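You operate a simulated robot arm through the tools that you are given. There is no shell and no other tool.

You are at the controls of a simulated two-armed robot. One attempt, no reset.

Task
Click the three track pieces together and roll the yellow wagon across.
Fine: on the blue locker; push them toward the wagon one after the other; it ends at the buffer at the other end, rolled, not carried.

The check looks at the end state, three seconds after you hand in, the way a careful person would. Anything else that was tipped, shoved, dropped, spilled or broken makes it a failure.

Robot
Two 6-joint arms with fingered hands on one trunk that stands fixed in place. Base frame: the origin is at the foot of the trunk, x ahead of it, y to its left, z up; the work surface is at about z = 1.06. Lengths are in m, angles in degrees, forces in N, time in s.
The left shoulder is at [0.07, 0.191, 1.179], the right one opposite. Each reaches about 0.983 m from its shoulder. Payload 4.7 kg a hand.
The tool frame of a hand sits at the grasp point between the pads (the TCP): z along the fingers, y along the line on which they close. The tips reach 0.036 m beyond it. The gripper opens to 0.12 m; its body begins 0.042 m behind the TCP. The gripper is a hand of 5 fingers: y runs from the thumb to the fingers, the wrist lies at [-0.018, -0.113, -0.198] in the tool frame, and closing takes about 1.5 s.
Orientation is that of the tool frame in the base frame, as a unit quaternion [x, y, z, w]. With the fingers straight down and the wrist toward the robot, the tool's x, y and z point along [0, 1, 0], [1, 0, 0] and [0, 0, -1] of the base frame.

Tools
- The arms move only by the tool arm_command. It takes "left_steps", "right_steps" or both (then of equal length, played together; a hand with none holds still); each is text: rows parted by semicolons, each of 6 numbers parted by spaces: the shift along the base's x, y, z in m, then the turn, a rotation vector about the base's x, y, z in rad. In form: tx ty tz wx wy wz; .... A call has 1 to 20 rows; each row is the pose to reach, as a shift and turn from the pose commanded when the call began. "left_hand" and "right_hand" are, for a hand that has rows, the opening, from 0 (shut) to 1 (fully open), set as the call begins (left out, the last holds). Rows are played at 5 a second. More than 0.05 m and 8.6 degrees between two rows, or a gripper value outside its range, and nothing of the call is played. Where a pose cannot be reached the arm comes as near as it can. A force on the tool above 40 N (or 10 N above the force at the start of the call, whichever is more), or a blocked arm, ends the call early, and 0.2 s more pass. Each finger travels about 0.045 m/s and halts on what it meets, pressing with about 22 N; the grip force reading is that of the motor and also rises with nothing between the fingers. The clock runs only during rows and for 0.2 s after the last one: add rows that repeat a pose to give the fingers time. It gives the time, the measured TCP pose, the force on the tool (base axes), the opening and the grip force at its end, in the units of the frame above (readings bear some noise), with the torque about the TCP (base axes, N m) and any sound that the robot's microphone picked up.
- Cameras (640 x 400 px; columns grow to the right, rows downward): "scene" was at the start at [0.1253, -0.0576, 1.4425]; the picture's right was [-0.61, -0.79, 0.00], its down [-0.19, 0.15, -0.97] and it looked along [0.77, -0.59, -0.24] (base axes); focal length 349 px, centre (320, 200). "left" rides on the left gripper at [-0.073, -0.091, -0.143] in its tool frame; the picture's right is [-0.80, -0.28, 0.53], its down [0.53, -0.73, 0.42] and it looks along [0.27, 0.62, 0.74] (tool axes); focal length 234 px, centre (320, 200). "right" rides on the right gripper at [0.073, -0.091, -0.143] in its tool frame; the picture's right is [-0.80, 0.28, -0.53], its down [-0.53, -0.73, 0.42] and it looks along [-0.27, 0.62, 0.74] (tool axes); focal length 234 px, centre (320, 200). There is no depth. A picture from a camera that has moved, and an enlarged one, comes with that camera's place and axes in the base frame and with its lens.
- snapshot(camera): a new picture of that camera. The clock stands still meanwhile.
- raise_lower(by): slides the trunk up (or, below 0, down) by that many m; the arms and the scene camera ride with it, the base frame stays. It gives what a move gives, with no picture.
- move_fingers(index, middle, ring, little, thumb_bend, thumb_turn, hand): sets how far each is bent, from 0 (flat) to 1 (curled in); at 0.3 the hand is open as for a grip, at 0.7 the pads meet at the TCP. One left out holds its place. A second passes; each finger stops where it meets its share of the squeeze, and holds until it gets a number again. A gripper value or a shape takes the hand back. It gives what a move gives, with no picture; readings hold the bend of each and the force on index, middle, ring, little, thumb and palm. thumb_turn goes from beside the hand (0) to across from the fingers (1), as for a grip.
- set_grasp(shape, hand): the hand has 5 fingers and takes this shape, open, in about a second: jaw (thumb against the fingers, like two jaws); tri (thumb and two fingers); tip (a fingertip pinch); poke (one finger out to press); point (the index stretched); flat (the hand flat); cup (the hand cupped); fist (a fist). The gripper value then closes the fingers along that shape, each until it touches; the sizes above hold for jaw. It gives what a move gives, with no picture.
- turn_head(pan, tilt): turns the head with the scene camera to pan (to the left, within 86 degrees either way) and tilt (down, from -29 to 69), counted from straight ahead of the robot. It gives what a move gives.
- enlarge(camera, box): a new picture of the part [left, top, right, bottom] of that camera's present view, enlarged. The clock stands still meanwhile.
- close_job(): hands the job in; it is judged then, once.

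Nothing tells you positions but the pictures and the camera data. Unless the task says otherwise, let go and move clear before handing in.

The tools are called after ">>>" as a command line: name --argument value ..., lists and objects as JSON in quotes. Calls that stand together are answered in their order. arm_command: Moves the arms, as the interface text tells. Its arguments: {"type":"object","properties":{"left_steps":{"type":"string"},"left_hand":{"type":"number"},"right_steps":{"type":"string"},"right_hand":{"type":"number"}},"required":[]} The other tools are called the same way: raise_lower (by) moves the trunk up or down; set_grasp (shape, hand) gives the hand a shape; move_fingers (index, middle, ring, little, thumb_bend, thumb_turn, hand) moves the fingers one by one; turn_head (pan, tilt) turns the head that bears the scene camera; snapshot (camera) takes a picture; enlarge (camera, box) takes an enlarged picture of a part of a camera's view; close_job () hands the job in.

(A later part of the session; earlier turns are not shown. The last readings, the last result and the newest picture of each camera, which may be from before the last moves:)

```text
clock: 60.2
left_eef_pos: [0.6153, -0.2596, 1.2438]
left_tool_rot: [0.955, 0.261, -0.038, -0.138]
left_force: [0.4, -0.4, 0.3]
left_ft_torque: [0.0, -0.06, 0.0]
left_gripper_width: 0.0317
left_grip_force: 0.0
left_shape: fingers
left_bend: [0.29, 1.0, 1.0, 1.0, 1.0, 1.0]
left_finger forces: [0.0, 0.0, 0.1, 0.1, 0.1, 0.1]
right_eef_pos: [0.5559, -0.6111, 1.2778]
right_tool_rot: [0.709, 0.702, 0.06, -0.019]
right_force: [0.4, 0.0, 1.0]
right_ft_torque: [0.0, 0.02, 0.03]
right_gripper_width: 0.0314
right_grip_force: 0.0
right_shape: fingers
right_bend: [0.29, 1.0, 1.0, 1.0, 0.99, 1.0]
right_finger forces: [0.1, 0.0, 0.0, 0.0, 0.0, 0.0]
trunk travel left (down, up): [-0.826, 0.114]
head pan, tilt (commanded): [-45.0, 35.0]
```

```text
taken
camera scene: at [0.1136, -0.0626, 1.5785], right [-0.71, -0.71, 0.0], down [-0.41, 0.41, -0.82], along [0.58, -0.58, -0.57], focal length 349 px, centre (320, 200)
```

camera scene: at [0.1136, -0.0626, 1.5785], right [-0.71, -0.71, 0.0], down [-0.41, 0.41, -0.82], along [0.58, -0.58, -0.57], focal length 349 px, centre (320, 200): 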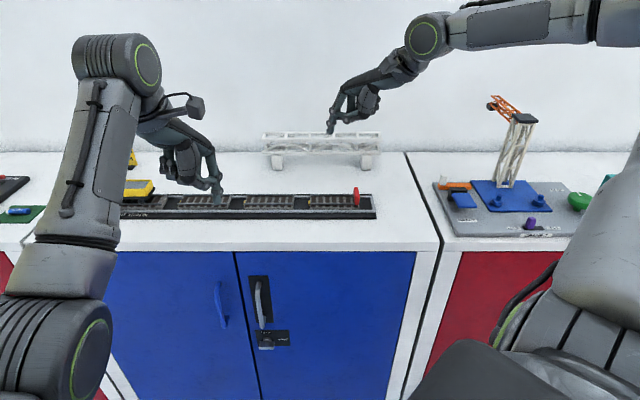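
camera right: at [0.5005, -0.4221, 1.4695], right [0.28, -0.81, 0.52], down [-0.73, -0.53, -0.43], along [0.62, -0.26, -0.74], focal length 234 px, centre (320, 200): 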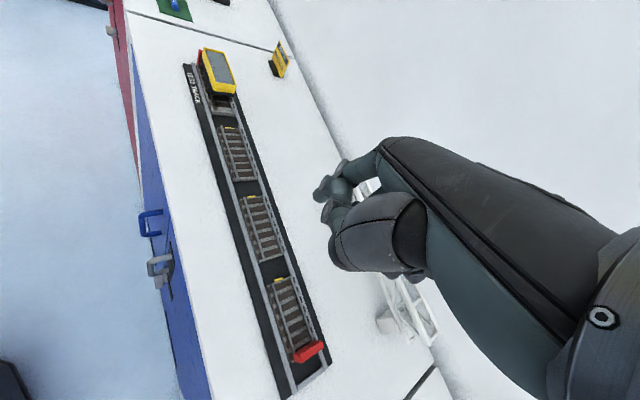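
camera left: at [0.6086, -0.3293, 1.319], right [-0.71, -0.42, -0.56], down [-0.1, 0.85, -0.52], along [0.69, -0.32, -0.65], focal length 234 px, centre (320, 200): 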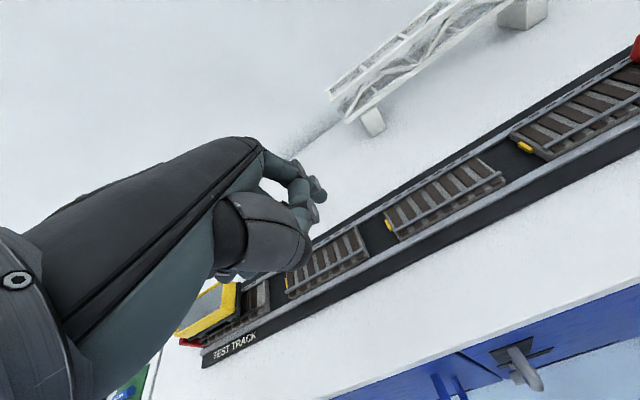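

Left elbow has folded downward, and its fingertip is about 13 cm above the tray's front. I will now extend it to hover over the gap between pieces 1 and 2 with a 3° forward tilt.

>>> arm_command --left_steps "0.0135 -0.0128 0 -0.0339 -0.0263 0.031; 0.027 -0.0255 0 -0.0678 -0.0526 0.0619; 0.0405 -0.0383 -0.005 -0.1016 -0.0789 0.0929; 0.054 -0.051 -0.01 -0.1355 -0.1052 0.1239; 0.0675 -0.0638 -0.02 -0.1694 -0.1315 0.1548; 0.081 -0.0765 -0.03 -0.2033 -0.1578 0.1858; 0.0945 -0.0893 -0.045 -0.2371 -0.1841 0.2167; 0.108 -0.102 -0.061 -0.271 -0.2104 0.2477; 0.108 -0.102 -0.061 -0.271 -0.2104 0.2477"

>>> snapshot --camera "scene"

>>> snapshot --camera "left"

```text
clock: 62.2
left_eef_pos: [0.7234, -0.3539, 1.1849]
left_tool_rot: [0.924, 0.382, 0.01, 0.026]
left_force: [0.2, 1.8, 0.9]
left_ft_torque: [-0.02, 0.01, 0.02]
left_gripper_width: 0.0315
left_grip_force: 0.1
left_shape: fingers
left_bend: [0.29, 1.0, 1.0, 1.0, 1.0, 1.0]
left_finger forces: [0.0, 0.0, 0.0, 0.0, 0.1, 0.1]
left hand out of reach, approached as far as the arm can: row 8, 9
right_eef_pos: [0.5571, -0.6108, 1.2761]
right_tool_rot: [0.709, 0.702, 0.059, -0.019]
right_force: [0.0, 0.7, -0.4]
right_ft_torque: [0.03, 0.02, 0.0]
right_gripper_width: 0.0314
right_grip_force: 0.0
right_shape: fingers
right_bend: [0.29, 1.0, 1.0, 1.0, 0.99, 1.0]
right_finger forces: [0.0, 0.0, 0.0, 0.1, 0.0, 0.2]
trunk travel left (down, up): [-0.826, 0.114]
head pan, tilt (commanded): [-45.0, 35.0]
```

```text
taken
camera scene: at [0.114, -0.0622, 1.5784], right [-0.71, -0.71, 0.0], down [-0.41, 0.41, -0.82], along [0.58, -0.58, -0.57], focal length 349 px, centre (320, 200)
```

scene: 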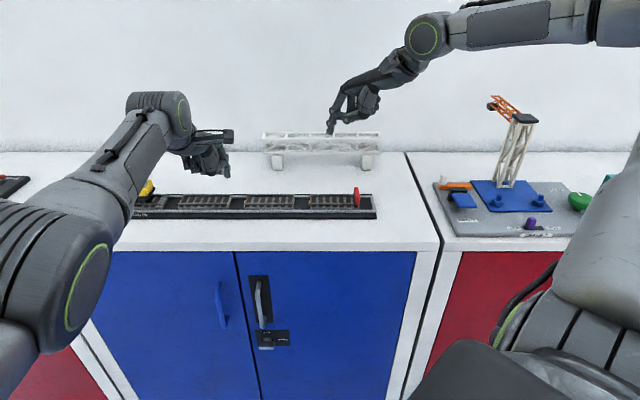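

```text
taken
camera left: at [0.6023, -0.3334, 1.3213], right [-0.75, -0.39, -0.54], down [-0.12, 0.88, -0.47], along [0.65, -0.28, -0.7], focal length 234 px, centre (320, 200)
```

left: 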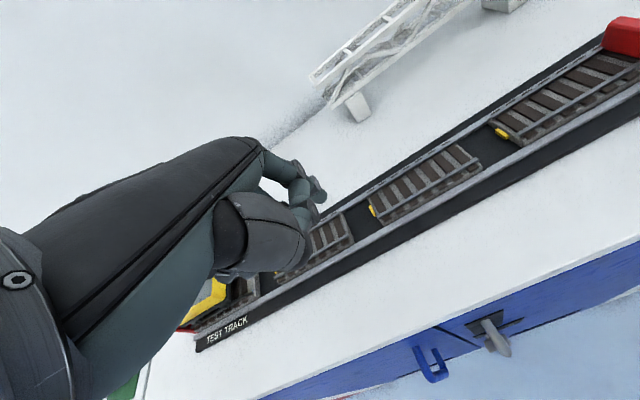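

Left is nearly on target, within 8 mm. I will zoom in to see the index tip relative to the gap.

>>> enlarge --camera "scene" --box '[160, 110, 320, 230]'

>>> enlarge --camera "left" --box '[250, 120, 410, 260]'

>>> snapshot --camera "right"

```text
3.33 times, centred on (240, 170) of scene
camera zoom: at [0.114, -0.0622, 1.5784], right [-0.71, -0.71, 0.0], down [-0.41, 0.41, -0.82], along [0.58, -0.58, -0.57], focal length 1165 px, centre (587, 300)
```

zoom: 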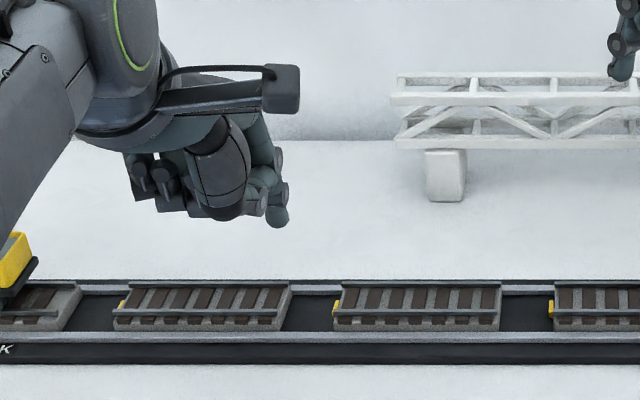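

```text
2.86 times, centred on (330, 190) of left
camera zoom: at [0.6023, -0.3334, 1.3213], right [-0.75, -0.39, -0.54], down [-0.12, 0.88, -0.47], along [0.65, -0.28, -0.7], focal length 669 px, centre (291, 229)
```

zoom: 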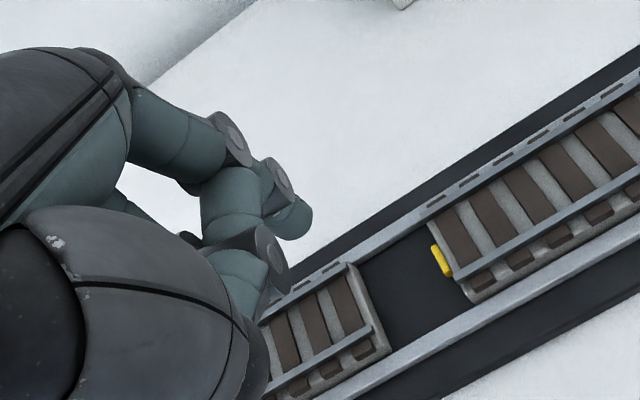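

```text
taken
camera right: at [0.4585, -0.5535, 1.4224], right [0.24, -0.86, 0.45], down [-0.71, -0.47, -0.52], along [0.66, -0.19, -0.73], focal length 234 px, centre (320, 200)
```

right: 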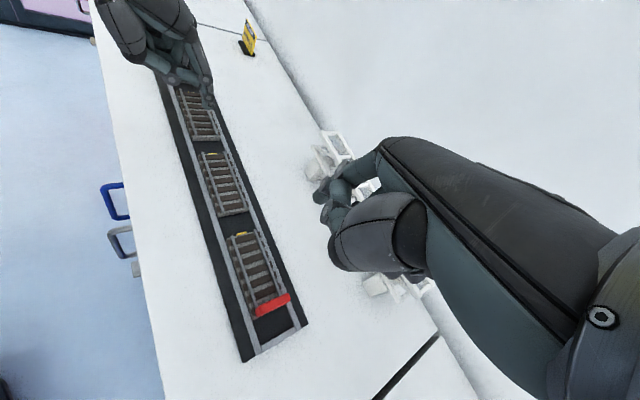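

The camera at pan -45 lines up exactly with the track. The fingertip is at s = -0.254, and the gap centre is at -0.242, so I need about 12 mm more toward the far end. I will shift and descend to just above rail height, then recheck.

>>> arm_command --left_steps "-0.0055 -0.0115 0 0 0 0; -0.0055 -0.0115 -0.015 0 0 0; -0.0055 -0.0115 -0.03 0 0 0; -0.0055 -0.0115 -0.045 0 0 0; -0.0055 -0.0115 -0.052 0 0 0; -0.0055 -0.0115 -0.052 0 0 0"

>>> enlarge --camera "scene" --box '[160, 110, 320, 230]'

>>> enlarge --camera "left" --box '[250, 120, 410, 260]'

```text
clock: 63.6
left_eef_pos: [0.728, -0.3442, 1.142]
left_tool_rot: [0.924, 0.382, 0.009, 0.027]
left_force: [0.6, 0.0, -0.1]
left_ft_torque: [0.02, 0.0, 0.0]
left_gripper_width: 0.0319
left_grip_force: 0.1
left_shape: fingers
left_bend: [0.29, 1.0, 1.0, 1.0, 1.0, 1.0]
left_finger forces: [0.1, 0.1, 0.0, 0.1, 0.0, 0.1]
left hand out of reach, approached as far as the arm can: row 1, 2, 3, 4, 5, 6
right_eef_pos: [0.5566, -0.6107, 1.2779]
right_tool_rot: [0.71, 0.702, 0.059, -0.02]
right_force: [0.9, -0.5, 0.2]
right_ft_torque: [-0.02, 0.0, 0.0]
right_gripper_width: 0.0314
right_grip_force: 0.0
right_shape: fingers
right_bend: [0.29, 1.0, 1.0, 1.0, 0.99, 1.0]
right_finger forces: [0.0, 0.0, 0.0, 0.0, 0.0, 0.0]
trunk travel left (down, up): [-0.826, 0.114]
head pan, tilt (commanded): [-45.0, 35.0]
```

```text
3.33 times, centred on (240, 170) of scene
camera zoom: at [0.1142, -0.0627, 1.5784], right [-0.71, -0.71, 0.0], down [-0.41, 0.41, -0.82], along [0.58, -0.58, -0.57], focal length 1165 px, centre (587, 300)
```

zoom: 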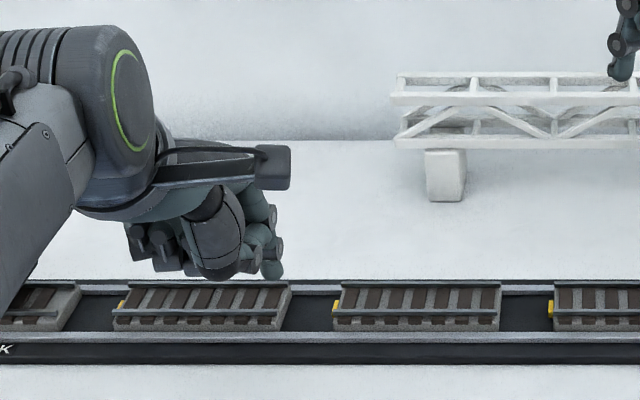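

```text
2.86 times, centred on (330, 190) of left
camera zoom: at [0.6074, -0.3248, 1.279], right [-0.75, -0.39, -0.54], down [-0.12, 0.88, -0.47], along [0.65, -0.28, -0.7], focal length 669 px, centre (291, 229)
```

zoom: 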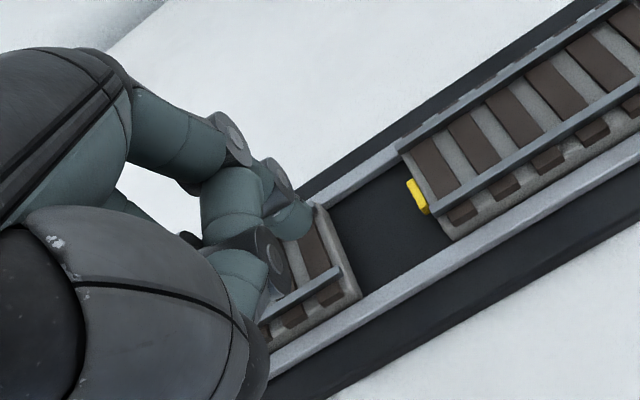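

Descending with the arm straight pushes the finger off target. A larger forward tilt will let the elbow bend a little, so I will back up, tilt to 15° and then lower the trunk.

>>> arm_command --left_steps "0 0 0.03 0 0 0; -0.002 -0.002 0.06 -0.0286 -0.0286 0; -0.004 -0.005 0.09 -0.0573 -0.0573 0; -0.007 -0.009 0.11 -0.0859 -0.0859 0; -0.010 -0.014 0.12 -0.1146 -0.1146 0; -0.0128 -0.0184 0.1274 -0.1432 -0.1432 0; -0.0128 -0.0184 0.1274 -0.1432 -0.1432 0"

>>> arm_command --right_steps "-0.02 -0.03 0.02 0 0 0; -0.04 -0.06 0.04 0 0 0; -0.06 -0.09 0.06 0 0 0; -0.08 -0.12 0.08 0 0 0"

```text
clock: 65.2
left_eef_pos: [0.7396, -0.3843, 1.2719]
left_tool_rot: [0.916, 0.38, 0.049, 0.12]
left_force: [-0.6, -0.3, 0.2]
left_ft_torque: [0.01, -0.02, -0.02]
left_gripper_width: 0.0317
left_grip_force: 0.2
left_shape: fingers
left_bend: [0.29, 1.0, 1.0, 1.0, 1.0, 1.0]
left_finger forces: [0.0, 0.1, 0.0, 0.0, 0.1, 0.0]
left hand out of reach, approached as far as the arm can: row 2, 3, 4, 5, 6, 7
right_eef_pos: [0.5561, -0.611, 1.2775]
right_tool_rot: [0.709, 0.702, 0.06, -0.019]
right_force: [0.0, -0.5, 0.0]
right_ft_torque: [-0.01, 0.01, 0.01]
right_gripper_width: 0.0314
right_grip_force: 0.0
right_shape: fingers
right_bend: [0.29, 1.0, 1.0, 1.0, 0.99, 1.0]
right_finger forces: [0.1, 0.0, 0.1, 0.0, 0.1, 0.0]
trunk travel left (down, up): [-0.826, 0.114]
head pan, tilt (commanded): [-45.0, 35.0]
```

```text
clock: 66.2
left_eef_pos: [0.7388, -0.3852, 1.272]
left_tool_rot: [0.917, 0.379, 0.048, 0.118]
left_force: [0.9, 0.2, 0.4]
left_ft_torque: [0.02, 0.02, -0.03]
left_gripper_width: 0.0316
left_grip_force: 0.0
left_shape: fingers
left_bend: [0.29, 1.0, 1.0, 1.0, 1.0, 1.0]
left_finger forces: [0.0, 0.0, 0.0, 0.0, 0.0, 0.0]
right_eef_pos: [0.5525, -0.7164, 1.3603]
right_tool_rot: [0.709, 0.703, 0.054, -0.019]
right_force: [0.4, 1.6, 0.7]
right_ft_torque: [-0.07, 0.03, 0.03]
right_gripper_width: 0.0313
right_grip_force: 0.0
right_shape: fingers
right_bend: [0.29, 1.0, 1.0, 1.0, 0.99, 1.0]
right_finger forces: [0.0, 0.1, 0.0, 0.0, 0.1, 0.0]
right hand out of reach, approached as far as the arm can: row 1, 2, 3, 4
trunk travel left (down, up): [-0.826, 0.114]
head pan, tilt (commanded): [-45.0, 35.0]
```

The arm is caught at full stretch. A larger pull-back folded it before, so I will retract well inward to bend the elbow, then come back out.

>>> arm_command --left_steps "-0.03 0.025 0 0 0 0; -0.06 0.05 0 0 0 0; -0.09 0.075 0 0 0 0; -0.12 0.1 0 0 0 0; -0.15 0.125 0 0 0 0; -0.15 0.125 0 0 0 0"

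>>> snapshot --camera "scene"

```text
clock: 67.6
left_eef_pos: [0.7382, -0.3819, 1.2859]
left_tool_rot: [0.915, 0.383, 0.047, 0.118]
left_force: [0.3, 0.1, -0.6]
left_ft_torque: [0.01, -0.04, 0.0]
left_gripper_width: 0.0318
left_grip_force: 0.0
left_shape: fingers
left_bend: [0.29, 1.0, 1.0, 1.0, 1.0, 1.0]
left_finger forces: [0.0, 0.1, 0.0, 0.0, 0.1, 0.0]
left hand out of reach, approached as far as the arm can: row 1, 2, 3, 4, 5, 6
right_eef_pos: [0.5525, -0.7138, 1.3621]
right_tool_rot: [0.708, 0.703, 0.06, -0.02]
right_force: [-1.2, -0.4, 0.4]
right_ft_torque: [0.0, 0.01, -0.02]
right_gripper_width: 0.0315
right_grip_force: 0.0
right_shape: fingers
right_bend: [0.29, 1.0, 1.0, 1.0, 0.99, 1.0]
right_finger forces: [0.0, 0.1, 0.0, 0.0, 0.0, 0.0]
trunk travel left (down, up): [-0.826, 0.114]
head pan, tilt (commanded): [-45.0, 35.0]
```

```text
taken
camera scene: at [0.1139, -0.0627, 1.5784], right [-0.71, -0.71, 0.0], down [-0.41, 0.41, -0.82], along [0.58, -0.58, -0.57], focal length 349 px, centre (320, 200)
```

scene: 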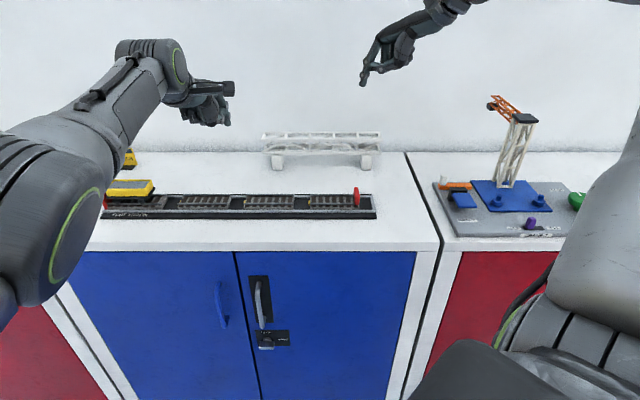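

The elbow appears to have slipped just past straight, so it cannot fold with this tilt. I will go back to the raked-back pose where it folded before, then approach again from the folded side.

>>> arm_command --left_steps "-0.01 0.01 0.003 0.054 0.042 -0.03; -0.02 0.02 0.006 0.108 0.084 -0.061; -0.035 0.035 0.009 0.162 0.126 -0.091; -0.05 0.05 0.012 0.216 0.168 -0.122; -0.07 0.07 0.014 0.27 0.21 -0.152; -0.09 0.09 0.014 0.324 0.251 -0.183; -0.11 0.11 0.014 0.378 0.293 -0.213; -0.14 0.14 0.014 0.4315 0.3352 -0.2439; -0.17 0.17 0.014 0.4315 0.3352 -0.2439; -0.2 0.2 0.014 0.4315 0.3352 -0.2439"

>>> snapshot --camera "scene"

```text
clock: 69.8
left_eef_pos: [0.6501, -0.2927, 1.3039]
left_tool_rot: [0.953, 0.264, -0.046, -0.14]
left_force: [-0.3, 0.1, -0.5]
left_ft_torque: [-0.02, -0.02, -0.02]
left_gripper_width: 0.0318
left_grip_force: 0.1
left_shape: fingers
left_bend: [0.29, 1.0, 1.0, 1.0, 1.0, 1.0]
left_finger forces: [0.0, 0.0, 0.0, 0.0, 0.0, 0.1]
left hand out of reach, approached as far as the arm can: row 3, 4, 5, 6, 7, 8, 9, 10
right_eef_pos: [0.5532, -0.7141, 1.3629]
right_tool_rot: [0.709, 0.702, 0.059, -0.02]
right_force: [0.1, 0.0, 1.0]
right_ft_torque: [-0.03, 0.01, 0.0]
right_gripper_width: 0.0313
right_grip_force: 0.1
right_shape: fingers
right_bend: [0.29, 1.0, 1.0, 1.0, 0.99, 1.0]
right_finger forces: [0.1, 0.1, 0.0, 0.1, 0.0, 0.1]
trunk travel left (down, up): [-0.826, 0.114]
head pan, tilt (commanded): [-45.0, 35.0]
```

```text
taken
camera scene: at [0.1138, -0.0627, 1.5784], right [-0.71, -0.71, 0.0], down [-0.41, 0.41, -0.82], along [0.58, -0.58, -0.57], focal length 349 px, centre (320, 200)
```

scene: 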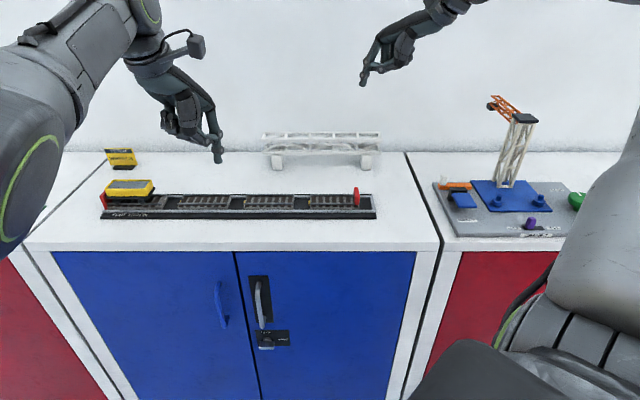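

Still straight. The fold worked when the wrist was high relative to the shoulder, so I will raise the hand and then lower the trunk, which should let the elbow hang below the line and bend.

>>> arm_command --left_steps "-0.005 0.012 0.03 0 0 -0.05; -0.01 0.024 0.06 0 0 -0.1; -0.015 0.036 0.09 0 0 -0.15; -0.02 0.05 0.12 0 0 -0.2; -0.025 0.065 0.15 0 0 -0.25; -0.03 0.08 0.17 0 0 -0.3"

>>> raise_lower --by -0.15

>>> arm_command --left_steps "-0.02 0.015 0 0 0 0; -0.04 0.03 0 0 0 0; -0.06 0.045 0 0 0 0; -0.08 0.06 0 0 0 0; -0.1 0.075 0 0 0 0"

>>> snapshot --camera "scene"

```text
clock: 71.4
left_eef_pos: [0.6302, -0.2165, 1.4471]
left_tool_rot: [0.981, 0.121, -0.048, -0.146]
left_force: [-0.2, 0.0, 0.0]
left_ft_torque: [-0.01, -0.03, -0.02]
left_gripper_width: 0.0315
left_grip_force: 0.0
left_shape: fingers
left_bend: [0.29, 1.0, 1.0, 1.0, 0.99, 1.0]
left_finger forces: [0.0, 0.1, 0.0, 0.1, 0.0, 0.0]
left hand out of reach, approached as far as the arm can: row 6
right_eef_pos: [0.5534, -0.715, 1.3622]
right_tool_rot: [0.709, 0.703, 0.059, -0.019]
right_force: [-0.2, 0.8, -0.9]
right_ft_torque: [0.01, -0.01, 0.01]
right_gripper_width: 0.0313
right_grip_force: 0.1
right_shape: fingers
right_bend: [0.29, 1.0, 1.0, 1.0, 0.99, 1.0]
right_finger forces: [0.0, 0.0, 0.1, 0.1, 0.1, 0.1]
trunk travel left (down, up): [-0.826, 0.114]
head pan, tilt (commanded): [-45.0, 35.0]
stopped in row 6 (left hand): the arm was blocked; the commanded pose is now the measured one
```

```text
clock: 73.1
left_eef_pos: [0.6283, -0.2174, 1.2981]
left_tool_rot: [0.981, 0.121, -0.05, -0.145]
left_force: [0.8, -0.9, 0.2]
left_ft_torque: [-0.01, -0.05, 0.02]
left_gripper_width: 0.0312
left_grip_force: 0.1
left_shape: fingers
left_bend: [0.29, 1.0, 1.0, 1.0, 0.99, 1.0]
left_finger forces: [0.0, 0.0, 0.1, 0.0, 0.0, 0.1]
right_eef_pos: [0.5526, -0.7141, 1.2124]
right_tool_rot: [0.708, 0.703, 0.06, -0.019]
right_force: [0.2, 0.0, 0.2]
right_ft_torque: [0.01, 0.01, -0.02]
right_gripper_width: 0.031
right_grip_force: 0.0
right_shape: fingers
right_bend: [0.29, 1.0, 1.0, 1.0, 0.99, 1.0]
right_finger forces: [0.1, 0.1, 0.0, 0.1, 0.0, 0.0]
trunk travel left (down, up): [-0.676, 0.264]
head pan, tilt (commanded): [-45.0, 35.0]
```

```text
clock: 74.3
left_eef_pos: [0.6247, -0.2068, 1.315]
left_tool_rot: [0.98, 0.122, -0.057, -0.147]
left_force: [-0.4, -0.1, 0.7]
left_ft_torque: [-0.01, 0.0, 0.0]
left_gripper_width: 0.0314
left_grip_force: 0.2
left_shape: fingers
left_bend: [0.29, 1.0, 1.0, 1.0, 0.99, 1.0]
left_finger forces: [0.0, 0.0, 0.0, 0.0, 0.1, 0.0]
left hand out of reach, approached as far as the arm can: row 1, 2, 3, 4, 5
right_eef_pos: [0.553, -0.713, 1.2121]
right_tool_rot: [0.709, 0.703, 0.059, -0.02]
right_force: [0.2, 0.0, 0.0]
right_ft_torque: [0.04, 0.0, 0.0]
right_gripper_width: 0.0311
right_grip_force: 0.0
right_shape: fingers
right_bend: [0.29, 1.0, 1.0, 1.0, 0.99, 1.0]
right_finger forces: [0.0, 0.0, 0.0, 0.0, 0.0, 0.1]
trunk travel left (down, up): [-0.676, 0.264]
head pan, tilt (commanded): [-45.0, 35.0]
```

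```text
taken
camera scene: at [0.1137, -0.0626, 1.4284], right [-0.71, -0.71, 0.0], down [-0.41, 0.41, -0.82], along [0.58, -0.58, -0.57], focal length 349 px, centre (320, 200)
```

scene: 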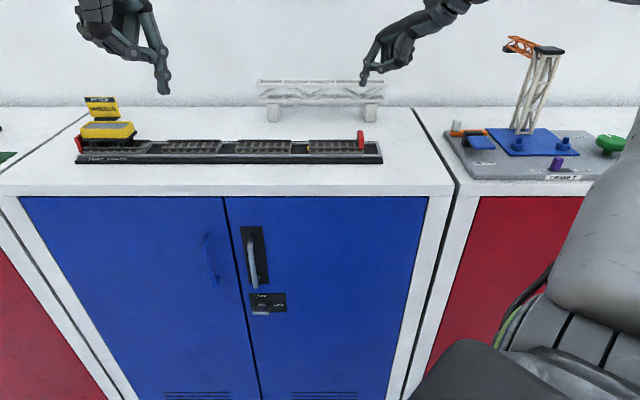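

My geometry now fits: the arms have no forearm roll, and the left wrist was at its bend limit, which blocked folding. Tilting forward frees it, so I will move to a 15° forward tilt with the elbow bent below the line.

>>> arm_command --left_steps "0.0059 -0.0138 -0.0142 -0.0513 -0.0391 0.0592; 0.0118 -0.0276 -0.0284 -0.1027 -0.0782 0.1184; 0.0177 -0.0414 -0.0427 -0.154 -0.1173 0.1777; 0.0236 -0.0552 -0.0569 -0.2053 -0.1564 0.2369; 0.0294 -0.0691 -0.0711 -0.2567 -0.1956 0.2961; 0.0353 -0.0829 -0.0853 -0.308 -0.2347 0.3553; 0.0412 -0.0967 -0.0996 -0.3593 -0.2738 0.4146; 0.0471 -0.1105 -0.1138 -0.4107 -0.3129 0.4738; 0.053 -0.1243 -0.128 -0.462 -0.352 0.533; 0.053 -0.1243 -0.128 -0.462 -0.352 0.533"

>>> snapshot --camera "scene"

```text
clock: 76.7
left_eef_pos: [0.7505, -0.3541, 1.2322]
left_tool_rot: [0.906, 0.402, 0.054, 0.124]
left_force: [-0.3, 0.0, -0.4]
left_ft_torque: [-0.01, 0.04, -0.04]
left_gripper_width: 0.0315
left_grip_force: 0.0
left_shape: fingers
left_bend: [0.29, 1.0, 1.0, 1.0, 0.99, 1.0]
left_finger forces: [0.0, 0.1, 0.0, 0.0, 0.0, 0.1]
left hand out of reach, approached as far as the arm can: row 1, 2, 3, 4, 5, 6, 7, 8, 9, 10
right_eef_pos: [0.5529, -0.7139, 1.2102]
right_tool_rot: [0.709, 0.703, 0.058, -0.02]
right_force: [1.1, 0.9, -0.3]
right_ft_torque: [0.01, 0.01, 0.0]
right_gripper_width: 0.031
right_grip_force: 0.0
right_shape: fingers
right_bend: [0.29, 1.0, 1.0, 1.0, 0.99, 1.0]
right_finger forces: [0.0, 0.1, 0.1, 0.0, 0.0, 0.0]
trunk travel left (down, up): [-0.676, 0.264]
head pan, tilt (commanded): [-45.0, 35.0]
stopped in row 10 (left hand): the arm was blocked; the commanded pose is now the measured one
```

```text
taken
camera scene: at [0.1143, -0.0625, 1.4283], right [-0.71, -0.71, 0.0], down [-0.41, 0.41, -0.82], along [0.58, -0.58, -0.57], focal length 349 px, centre (320, 200)
```

scene: 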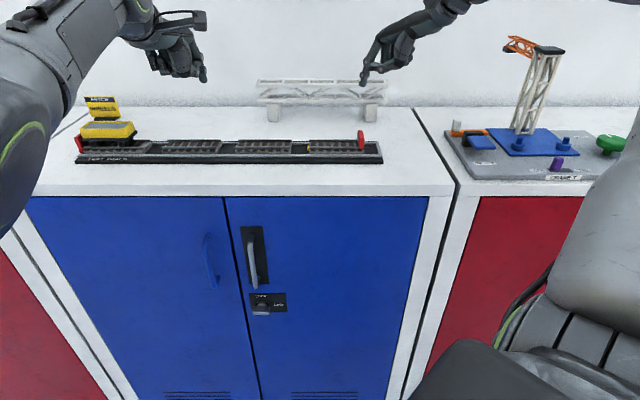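

The left arm reaches only the near part of the track here; the right arm suits the far end. Piece 3's outer end is within the right hand's range for the whole stroke, so I will bring the right index over the space behind piece 3, hovering at about 1.17.

>>> arm_command --right_steps "-0.0116 0.0127 0 -0.0169 -0.0045 -0.0494; -0.0233 0.0255 0 -0.0338 -0.009 -0.0988; -0.0349 0.0382 0 -0.0507 -0.0135 -0.1482; -0.0465 0.051 0 -0.0677 -0.0179 -0.1976; -0.0581 0.0637 -0.003 -0.0846 -0.0224 -0.247; -0.0698 0.0765 -0.006 -0.1015 -0.0269 -0.2964; -0.0814 0.0892 -0.01 -0.1184 -0.0314 -0.3458; -0.0814 0.0892 -0.01 -0.1184 -0.0314 -0.3458"

>>> snapshot --camera "scene"

>>> snapshot --camera "right"

```text
clock: 78.5
left_eef_pos: [0.7498, -0.3526, 1.2346]
left_tool_rot: [0.906, 0.401, 0.055, 0.127]
left_force: [0.2, -0.8, 0.1]
left_ft_torque: [-0.02, 0.02, -0.04]
left_gripper_width: 0.0311
left_grip_force: 0.1
left_shape: fingers
left_bend: [0.29, 1.0, 1.0, 1.0, 0.99, 1.0]
left_finger forces: [0.0, 0.1, 0.1, 0.0, 0.1, 0.0]
right_eef_pos: [0.5401, -0.5719, 1.1931]
right_tool_rot: [0.818, 0.573, 0.031, 0.045]
right_force: [-0.1, 0.9, -0.5]
right_ft_torque: [-0.02, -0.01, 0.03]
right_gripper_width: 0.0311
right_grip_force: 0.0
right_shape: fingers
right_bend: [0.29, 1.0, 1.0, 1.0, 0.99, 1.0]
right_finger forces: [0.1, 0.1, 0.0, 0.1, 0.1, 0.0]
right hand out of reach, approached as far as the arm can: row 1, 2, 3, 4, 5, 6, 7, 8
trunk travel left (down, up): [-0.676, 0.264]
head pan, tilt (commanded): [-45.0, 35.0]
```

```text
taken
camera scene: at [0.1132, -0.061, 1.4286], right [-0.71, -0.71, 0.0], down [-0.41, 0.4, -0.82], along [0.58, -0.58, -0.57], focal length 349 px, centre (320, 200)
```

scene: 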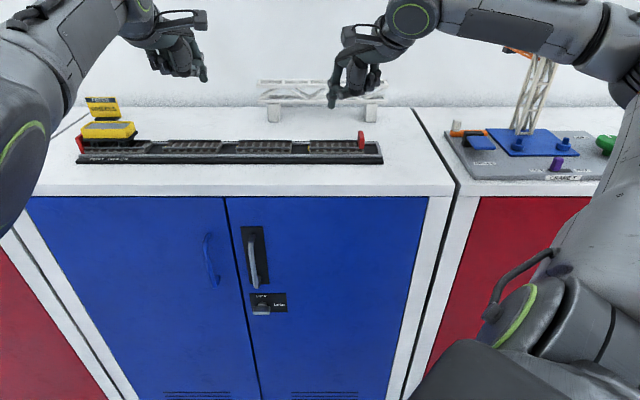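

```text
taken
camera right: at [0.4659, -0.4676, 1.3254], right [-0.07, -0.83, 0.55], down [-0.82, -0.27, -0.5], along [0.56, -0.49, -0.67], focal length 234 px, centre (320, 200)
```

right: 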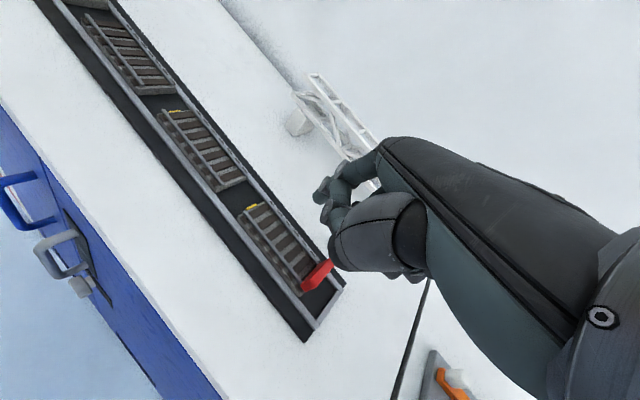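

The right hand moved to a line of about -36° azimuth regardless of my target. I will test whether it moves freely in and out along that line.

>>> arm_command --right_steps "0.0161 -0.0118 0 0 0 0; 0.0323 -0.0236 0 0 0 0"

>>> arm_command --right_steps "-0.0242 0.0177 0 0 0 0; -0.0484 0.0354 0 0 0 0; -0.0726 0.0531 0 0 0 0"

```text
clock: 79.1
left_eef_pos: [0.7502, -0.3547, 1.233]
left_tool_rot: [0.906, 0.401, 0.055, 0.126]
left_force: [0.1, -0.8, -0.2]
left_ft_torque: [0.01, 0.02, -0.02]
left_gripper_width: 0.0317
left_grip_force: 0.1
left_shape: fingers
left_bend: [0.29, 1.0, 1.0, 1.0, 0.99, 1.0]
left_finger forces: [0.0, 0.1, 0.0, 0.1, 0.1, 0.0]
right_eef_pos: [0.5741, -0.5997, 1.1922]
right_tool_rot: [0.818, 0.572, 0.032, 0.043]
right_force: [-0.6, -0.4, -0.2]
right_ft_torque: [-0.01, 0.05, -0.03]
right_gripper_width: 0.0311
right_grip_force: 0.0
right_shape: fingers
right_bend: [0.29, 1.0, 1.0, 1.0, 0.99, 1.0]
right_finger forces: [0.1, 0.0, 0.0, 0.1, 0.0, 0.1]
trunk travel left (down, up): [-0.676, 0.264]
head pan, tilt (commanded): [-45.0, 35.0]
```

```text
clock: 79.9
left_eef_pos: [0.7493, -0.3538, 1.2349]
left_tool_rot: [0.906, 0.401, 0.055, 0.128]
left_force: [-0.1, 0.1, 0.9]
left_ft_torque: [-0.06, 0.0, -0.01]
left_gripper_width: 0.0315
left_grip_force: 0.0
left_shape: fingers
left_bend: [0.29, 1.0, 1.0, 1.0, 0.99, 1.0]
left_finger forces: [0.0, 0.1, 0.0, 0.0, 0.1, 0.0]
right_eef_pos: [0.5106, -0.52, 1.1999]
right_tool_rot: [0.818, 0.573, 0.031, 0.045]
right_force: [-0.9, 0.1, -0.2]
right_ft_torque: [-0.04, -0.01, 0.0]
right_gripper_width: 0.0311
right_grip_force: 0.1
right_shape: fingers
right_bend: [0.29, 1.0, 1.0, 1.0, 0.99, 1.0]
right_finger forces: [0.1, 0.0, 0.0, 0.1, 0.0, 0.0]
right hand out of reach, approached as far as the arm can: row 2, 3
trunk travel left (down, up): [-0.676, 0.264]
head pan, tilt (commanded): [-45.0, 35.0]
```

Along that line it moves freely outward, which confirms the pattern. I will raise the trunk fully, which lets yaw changes swing the right fingertip sideways, and aim again for the space behind piece 3 at a hover height.

>>> raise_lower --by 0.26

>>> arm_command --right_steps "-0.0022 -0.0094 -0.03 0.0085 0.011 -0.0763; -0.0044 -0.0187 -0.06 0.0171 0.0219 -0.1527; -0.0066 -0.0281 -0.09 0.0256 0.0329 -0.229; -0.0089 -0.0374 -0.12 0.0342 0.0438 -0.3054; -0.0111 -0.0468 -0.15 0.0427 0.0548 -0.3817; -0.0133 -0.0561 -0.18 0.0512 0.0657 -0.458; -0.0155 -0.0655 -0.215 0.0598 0.0767 -0.5344; -0.0177 -0.0748 -0.245 0.0683 0.0876 -0.6107; -0.0177 -0.0748 -0.245 0.0683 0.0876 -0.6107"

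>>> snapshot --camera "scene"

```text
clock: 82.6
left_eef_pos: [0.7497, -0.3538, 1.493]
left_tool_rot: [0.905, 0.401, 0.055, 0.126]
left_force: [0.3, 0.1, 0.5]
left_ft_torque: [-0.01, 0.01, 0.01]
left_gripper_width: 0.0312
left_grip_force: 0.1
left_shape: fingers
left_bend: [0.29, 1.0, 1.0, 1.0, 0.99, 1.0]
left_finger forces: [0.0, 0.0, 0.0, 0.0, 0.0, 0.1]
right_eef_pos: [0.5116, -0.5229, 1.4587]
right_tool_rot: [0.818, 0.573, 0.032, 0.043]
right_force: [-0.8, -0.2, 0.0]
right_ft_torque: [0.0, 0.01, -0.02]
right_gripper_width: 0.0313
right_grip_force: 0.1
right_shape: fingers
right_bend: [0.29, 1.0, 1.0, 1.0, 0.99, 1.0]
right_finger forces: [0.0, 0.1, 0.0, 0.0, 0.0, 0.1]
trunk travel left (down, up): [-0.936, 0.004]
head pan, tilt (commanded): [-45.0, 35.0]
```

```text
clock: 84.6
left_eef_pos: [0.7486, -0.3543, 1.4936]
left_tool_rot: [0.906, 0.401, 0.055, 0.125]
left_force: [0.0, 0.4, 0.1]
left_ft_torque: [-0.02, 0.01, 0.02]
left_gripper_width: 0.0314
left_grip_force: 0.0
left_shape: fingers
left_bend: [0.29, 1.0, 1.0, 1.0, 0.99, 1.0]
left_finger forces: [0.0, 0.1, 0.0, 0.1, 0.0, 0.0]
right_eef_pos: [0.4914, -0.5981, 1.2149]
right_tool_rot: [0.953, 0.302, 0.002, -0.003]
right_force: [-0.9, 1.0, 0.7]
right_ft_torque: [-0.02, 0.01, -0.04]
right_gripper_width: 0.031
right_grip_force: 0.1
right_shape: fingers
right_bend: [0.29, 1.0, 1.0, 1.0, 0.99, 1.0]
right_finger forces: [0.0, 0.1, 0.0, 0.0, 0.0, 0.0]
trunk travel left (down, up): [-0.936, 0.004]
head pan, tilt (commanded): [-45.0, 35.0]
```

```text
taken
camera scene: at [0.1128, -0.0629, 1.6885], right [-0.71, -0.71, 0.0], down [-0.41, 0.41, -0.82], along [0.58, -0.58, -0.57], focal length 349 px, centre (320, 200)
```

scene: 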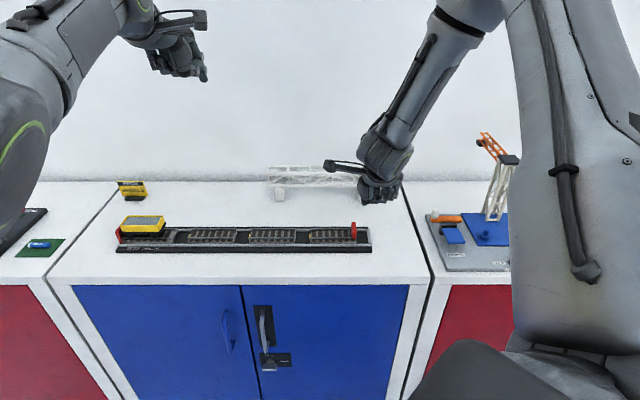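

That pose was reached exactly. I will look at the fingertip against the end gap.

>>> enlarge --camera "scene" --box '[270, 130, 430, 260]'

>>> snapshot --camera "right"

```text
3.08 times, centred on (350, 195) of scene
camera zoom: at [0.1128, -0.0629, 1.6885], right [-0.71, -0.71, 0.0], down [-0.41, 0.41, -0.82], along [0.58, -0.58, -0.57], focal length 1075 px, centre (228, 215)
```

zoom: 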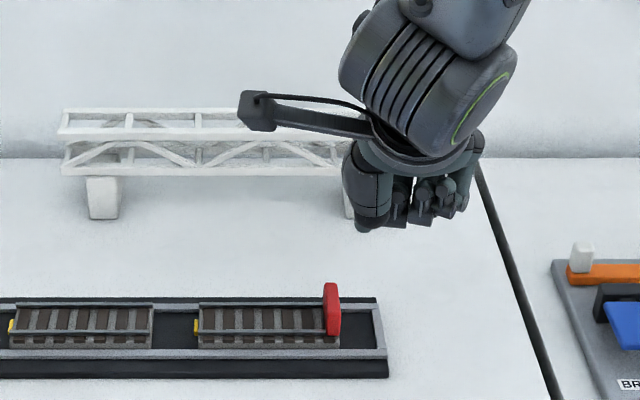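

```text
taken
camera right: at [0.4987, -0.4824, 1.3589], right [-0.5, -0.69, 0.52], down [-0.85, 0.3, -0.42], along [0.14, -0.66, -0.74], focal length 234 px, centre (320, 200)
```

right: 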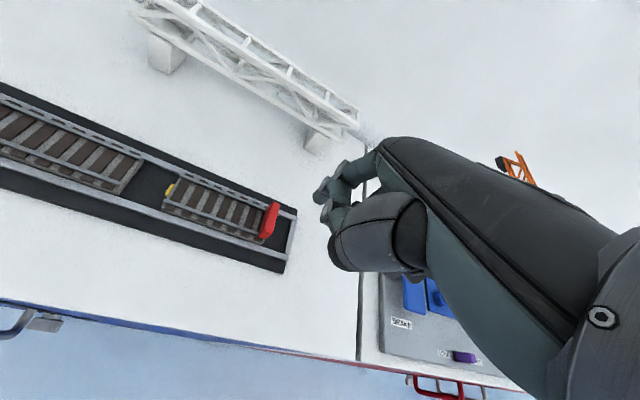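

I will enlarge the right camera's view around the index fingertip.

>>> enlarge --camera "right" --box '[250, 130, 410, 290]'

```text
2.50 times, centred on (330, 210) of right
camera zoom: at [0.4987, -0.4824, 1.3589], right [-0.5, -0.69, 0.52], down [-0.85, 0.3, -0.42], along [0.14, -0.66, -0.74], focal length 585 px, centre (295, 175)
```

zoom: 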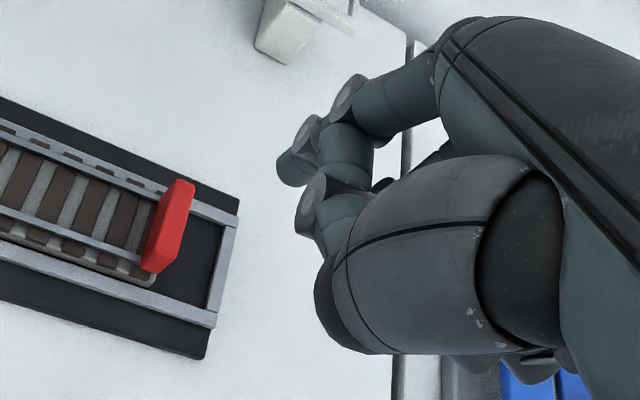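

The tip should be at s = 0.078 against a gap centre of 0.075, hovering at z 1.179. I will nudge 3 mm toward the wagon and lower it to z 1.12, then check again.

>>> arm_command --right_steps "0.002 0.002 -0.015 0 0 0; 0.002 0.002 -0.03 0 0 0; 0.002 0.002 -0.045 0 0 0; 0.002 0.002 -0.06 0 0 0; 0.002 0.002 -0.06 0 0 0"

>>> enlarge --camera "scene" --box '[270, 130, 430, 260]'

>>> enlarge --camera "right" --box '[230, 110, 390, 270]'

```text
clock: 85.8
left_eef_pos: [0.7502, -0.3552, 1.4936]
left_tool_rot: [0.906, 0.401, 0.054, 0.126]
left_force: [0.6, -0.5, -0.1]
left_ft_torque: [-0.02, 0.0, 0.01]
left_gripper_width: 0.0314
left_grip_force: 0.1
left_shape: fingers
left_bend: [0.29, 1.0, 1.0, 1.0, 0.99, 1.0]
left_finger forces: [0.0, 0.0, 0.0, 0.0, 0.1, 0.0]
right_eef_pos: [0.4715, -0.6123, 1.1749]
right_tool_rot: [0.954, 0.3, 0.001, -0.001]
right_force: [-0.6, 0.1, -0.5]
right_ft_torque: [0.01, 0.0, 0.03]
right_gripper_width: 0.0308
right_grip_force: 0.1
right_shape: fingers
right_bend: [0.29, 1.0, 1.0, 1.0, 0.99, 1.0]
right_finger forces: [0.0, 0.0, 0.1, 0.1, 0.1, 0.0]
right hand out of reach, approached as far as the arm can: row 1, 2, 3, 4, 5
trunk travel left (down, up): [-0.936, 0.004]
head pan, tilt (commanded): [-45.0, 35.0]
```

```text
3.08 times, centred on (350, 195) of scene
camera zoom: at [0.1142, -0.0631, 1.6884], right [-0.71, -0.71, 0.0], down [-0.41, 0.41, -0.82], along [0.58, -0.58, -0.57], focal length 1075 px, centre (228, 215)
```

zoom: 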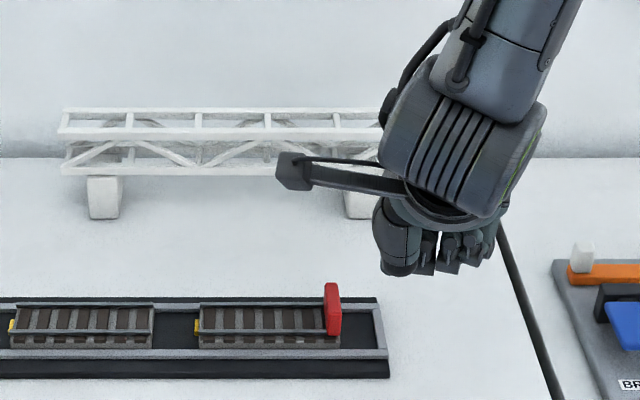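

```text
2.50 times, centred on (310, 190) of right
camera zoom: at [0.48, -0.4958, 1.3184], right [-0.5, -0.69, 0.52], down [-0.86, 0.3, -0.42], along [0.14, -0.66, -0.74], focal length 585 px, centre (345, 225)
```

zoom: 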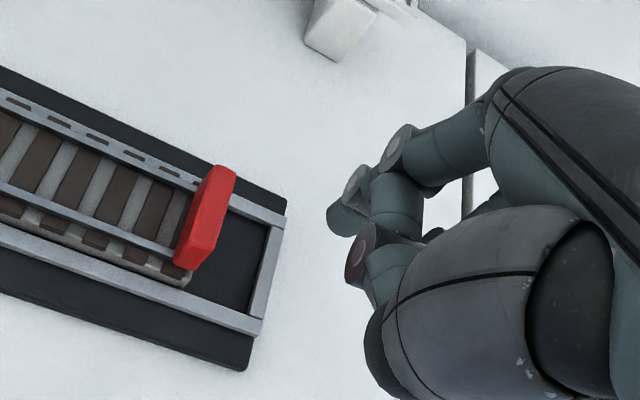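

Lowering at this yaw drifted the hand sideways. I will turn the hand back toward yaw -10 at a safe height, keeping the tip over the end gap, and test the descent there.

>>> arm_command --right_steps "0 0 0.02 0 0 0.08; 0 -0.003 0.03 0 0 0.18; 0 -0.006 0.035 0 0 0.28; 0.001 -0.01 0.035 0 0 0.38; 0.001 -0.014 0.035 0 0 0.48; 0.001 -0.018 0.035 0 0 0.58; 0.002 -0.022 0.035 0 0 0.68; 0.002 -0.0245 0.035 0 0 0.785; 0.002 -0.0245 0.035 0 0 0.785"

>>> arm_command --right_steps "0 0 -0.02 0 0 0; 0 0 -0.04 0 0 0"

```text
clock: 87.8
left_eef_pos: [0.7498, -0.3548, 1.4941]
left_tool_rot: [0.906, 0.401, 0.055, 0.126]
left_force: [-0.1, 0.3, 0.5]
left_ft_torque: [-0.02, -0.05, 0.01]
left_gripper_width: 0.0312
left_grip_force: 0.1
left_shape: fingers
left_bend: [0.29, 1.0, 1.0, 1.0, 0.99, 1.0]
left_finger forces: [0.0, 0.1, 0.0, 0.0, 0.0, 0.1]
right_eef_pos: [0.4781, -0.6158, 1.2075]
right_tool_rot: [0.766, 0.643, 0.0, -0.001]
right_force: [0.4, -0.2, -0.5]
right_ft_torque: [0.02, -0.03, -0.01]
right_gripper_width: 0.0309
right_grip_force: 0.1
right_shape: fingers
right_bend: [0.29, 1.0, 1.0, 1.0, 0.99, 1.0]
right_finger forces: [0.0, 0.0, 0.0, 0.0, 0.0, 0.1]
right hand out of reach, approached as far as the arm can: row 7, 8, 9
trunk travel left (down, up): [-0.936, 0.004]
head pan, tilt (commanded): [-45.0, 35.0]
```

```text
clock: 88.4
left_eef_pos: [0.75, -0.3562, 1.4935]
left_tool_rot: [0.906, 0.401, 0.056, 0.126]
left_force: [0.4, -0.2, 0.3]
left_ft_torque: [0.02, 0.0, 0.01]
left_gripper_width: 0.0315
left_grip_force: 0.1
left_shape: fingers
left_bend: [0.29, 1.0, 1.0, 1.0, 0.99, 1.0]
left_finger forces: [0.0, 0.0, 0.1, 0.0, 0.1, 0.0]
right_eef_pos: [0.4778, -0.6181, 1.1655]
right_tool_rot: [0.766, 0.642, 0.001, -0.003]
right_force: [-0.6, -1.0, -0.1]
right_ft_torque: [0.01, 0.01, -0.02]
right_gripper_width: 0.031
right_grip_force: 0.1
right_shape: fingers
right_bend: [0.29, 1.0, 1.0, 1.0, 0.99, 1.0]
right_finger forces: [0.0, 0.0, 0.1, 0.0, 0.1, 0.1]
trunk travel left (down, up): [-0.936, 0.004]
head pan, tilt (commanded): [-45.0, 35.0]
```

With yaw near -10 to -20 the descent works. The tip now sits beside the buffer's top, so I will lift slightly, turn to -20 and shift to the gap centre before going down.

>>> arm_command --right_steps "0 0 0.02 0 0 0; -0.001 -0.003 0.03 0 0 -0.06; -0.002 -0.006 0.03 0 0 -0.12; -0.0032 -0.0082 0.03 0 0 -0.1745; -0.0032 -0.0082 0.02 0 0 -0.1745; -0.0032 -0.0082 0.01 0 0 -0.1745; -0.0032 -0.0082 0.01 0 0 -0.1745"

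>>> enlarge --camera "right" --box '[230, 110, 390, 270]'

>>> enlarge --camera "scene" --box '[270, 130, 430, 260]'

```text
clock: 90.0
left_eef_pos: [0.7496, -0.3542, 1.4931]
left_tool_rot: [0.906, 0.401, 0.055, 0.126]
left_force: [0.8, -0.2, 0.4]
left_ft_torque: [-0.02, 0.03, -0.01]
left_gripper_width: 0.0317
left_grip_force: 0.0
left_shape: fingers
left_bend: [0.29, 1.0, 1.0, 1.0, 0.99, 1.0]
left_finger forces: [0.0, 0.1, 0.0, 0.0, 0.0, 0.0]
right_eef_pos: [0.477, -0.624, 1.1764]
right_tool_rot: [0.819, 0.573, 0.0, -0.001]
right_force: [-0.6, 0.5, -0.7]
right_ft_torque: [-0.03, -0.04, -0.03]
right_gripper_width: 0.0314
right_grip_force: 0.0
right_shape: fingers
right_bend: [0.29, 1.0, 1.0, 1.0, 0.99, 1.0]
right_finger forces: [0.0, 0.0, 0.0, 0.0, 0.0, 0.1]
trunk travel left (down, up): [-0.936, 0.004]
head pan, tilt (commanded): [-45.0, 35.0]
```

```text
2.50 times, centred on (310, 190) of right
camera zoom: at [0.4168, -0.5253, 1.3201], right [-0.01, -0.85, 0.52], down [-0.87, -0.25, -0.42], along [0.49, -0.46, -0.74], focal length 585 px, centre (345, 225)
```

zoom: 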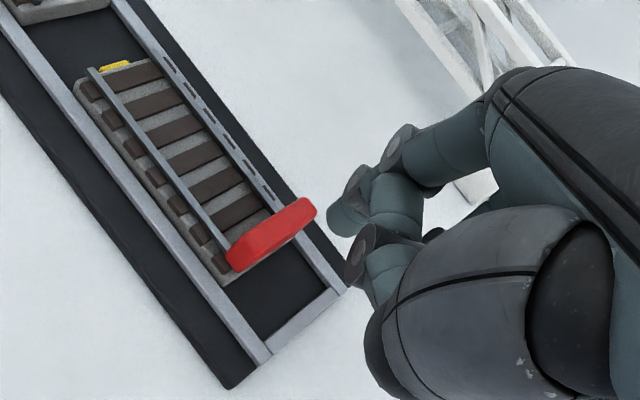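

```text
3.08 times, centred on (350, 195) of scene
camera zoom: at [0.1139, -0.0623, 1.6884], right [-0.71, -0.71, 0.0], down [-0.41, 0.41, -0.82], along [0.58, -0.58, -0.57], focal length 1075 px, centre (228, 215)
```

zoom: 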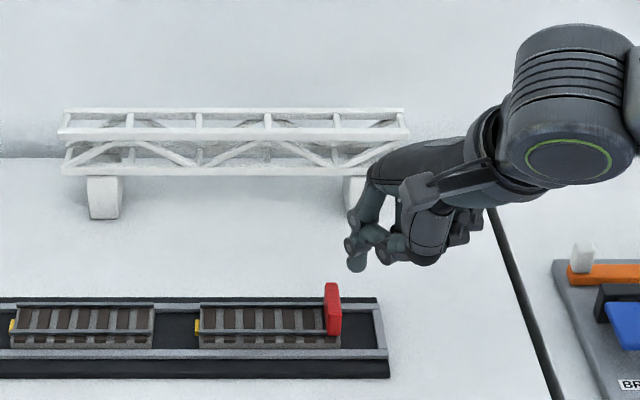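

The fingertip is now clearly visible at s = 0.071, exactly as predicted. I will shift 4 mm toward the end rail and lower the tip into the end gap, stopping at about z 1.08.

>>> arm_command --right_steps "-0.003 -0.003 0 0 0 0; -0.003 -0.003 -0.012 0 0 0; -0.003 -0.003 -0.024 0 0 0; -0.003 -0.003 -0.036 0 0 0; -0.003 -0.003 -0.048 0 0 0; -0.003 -0.003 -0.058 0 0 0; -0.003 -0.003 -0.058 0 0 0"

>>> enlarge --camera "right" --box '[230, 110, 390, 270]'

>>> enlarge --camera "scene" --box '[310, 180, 410, 260]'

```text
clock: 91.6
left_eef_pos: [0.7495, -0.3541, 1.4934]
left_tool_rot: [0.905, 0.402, 0.055, 0.126]
left_force: [0.3, -0.2, 0.1]
left_ft_torque: [-0.02, 0.0, 0.04]
left_gripper_width: 0.0314
left_grip_force: 0.0
left_shape: fingers
left_bend: [0.29, 1.0, 1.0, 1.0, 0.99, 1.0]
left_finger forces: [0.0, 0.1, 0.0, 0.1, 0.1, 0.1]
right_eef_pos: [0.4725, -0.6272, 1.1184]
right_tool_rot: [0.819, 0.573, 0.001, -0.001]
right_force: [0.8, -0.3, 0.2]
right_ft_torque: [0.0, 0.01, -0.03]
right_gripper_width: 0.0313
right_grip_force: 0.0
right_shape: fingers
right_bend: [0.29, 1.0, 1.0, 1.0, 0.99, 1.0]
right_finger forces: [0.0, 0.0, 0.0, 0.0, 0.1, 0.0]
trunk travel left (down, up): [-0.936, 0.004]
head pan, tilt (commanded): [-45.0, 35.0]
```

```text
2.50 times, centred on (310, 190) of right
camera zoom: at [0.4129, -0.5289, 1.2614], right [-0.01, -0.85, 0.52], down [-0.87, -0.25, -0.42], along [0.49, -0.46, -0.74], focal length 585 px, centre (345, 225)
```

zoom: 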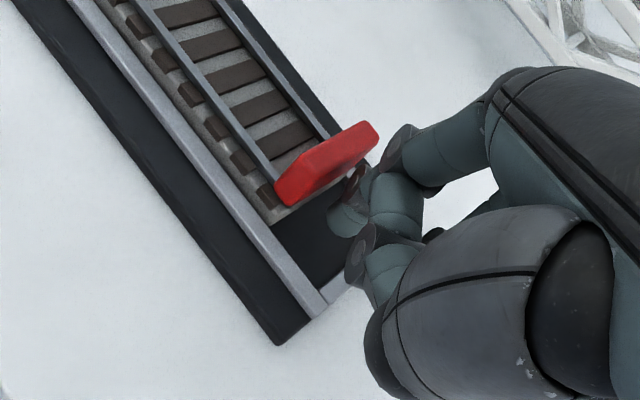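

```text
5.00 times, centred on (360, 220) of scene
camera zoom: at [0.1139, -0.0627, 1.6884], right [-0.71, -0.71, 0.0], down [-0.41, 0.41, -0.82], along [0.58, -0.58, -0.57], focal length 1747 px, centre (120, 100)
```

zoom: 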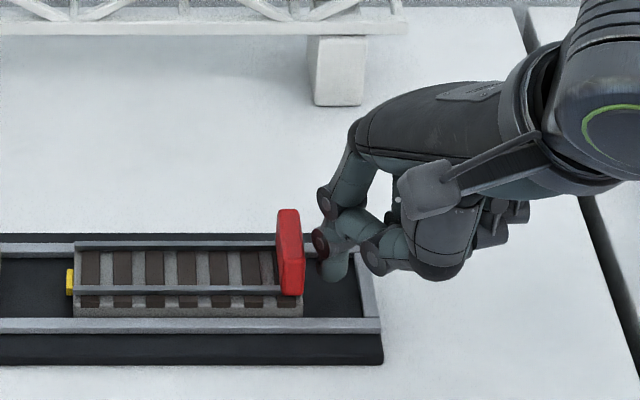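

The tip is in the end gap, but the finger's joint bulge at z about 1.11 would touch the red buffer first. I will lean the finger about 11° so the tip leads, pivoting about the tip, so it pushes low on the piece's base.

>>> arm_command --right_steps "-0.0013 -0.0013 -0.0016 0.0354 -0.0354 0; -0.0026 -0.0026 -0.0033 0.0707 -0.0707 0; -0.0038 -0.0038 -0.0049 0.1061 -0.1061 0; -0.0051 -0.0051 -0.0065 0.1414 -0.1414 0"

>>> enlarge --camera "scene" --box '[310, 180, 410, 260]'

```text
clock: 92.6
left_eef_pos: [0.748, -0.3549, 1.4942]
left_tool_rot: [0.905, 0.402, 0.055, 0.125]
left_force: [-0.6, 1.0, 0.1]
left_ft_torque: [0.01, 0.0, -0.01]
left_gripper_width: 0.0314
left_grip_force: 0.0
left_shape: fingers
left_bend: [0.29, 1.0, 1.0, 1.0, 0.99, 1.0]
left_finger forces: [0.0, 0.1, 0.1, 0.0, 0.0, 0.0]
right_eef_pos: [0.4683, -0.6333, 1.1117]
right_tool_rot: [0.816, 0.57, 0.099, -0.019]
right_force: [0.2, -0.3, 0.2]
right_ft_torque: [-0.02, 0.0, 0.0]
right_gripper_width: 0.0312
right_grip_force: 0.1
right_shape: fingers
right_bend: [0.29, 1.0, 1.0, 1.0, 0.99, 1.0]
right_finger forces: [0.0, 0.0, 0.1, 0.0, 0.0, 0.0]
trunk travel left (down, up): [-0.936, 0.004]
head pan, tilt (commanded): [-45.0, 35.0]
```

```text
5.00 times, centred on (360, 220) of scene
camera zoom: at [0.1135, -0.0631, 1.6884], right [-0.71, -0.71, 0.0], down [-0.41, 0.41, -0.82], along [0.58, -0.58, -0.57], focal length 1747 px, centre (120, 100)
```

zoom: 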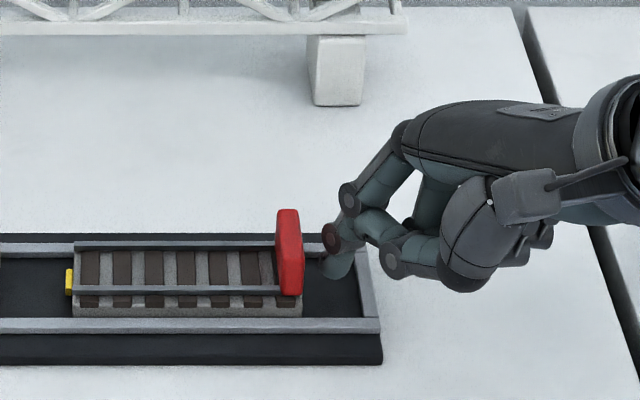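

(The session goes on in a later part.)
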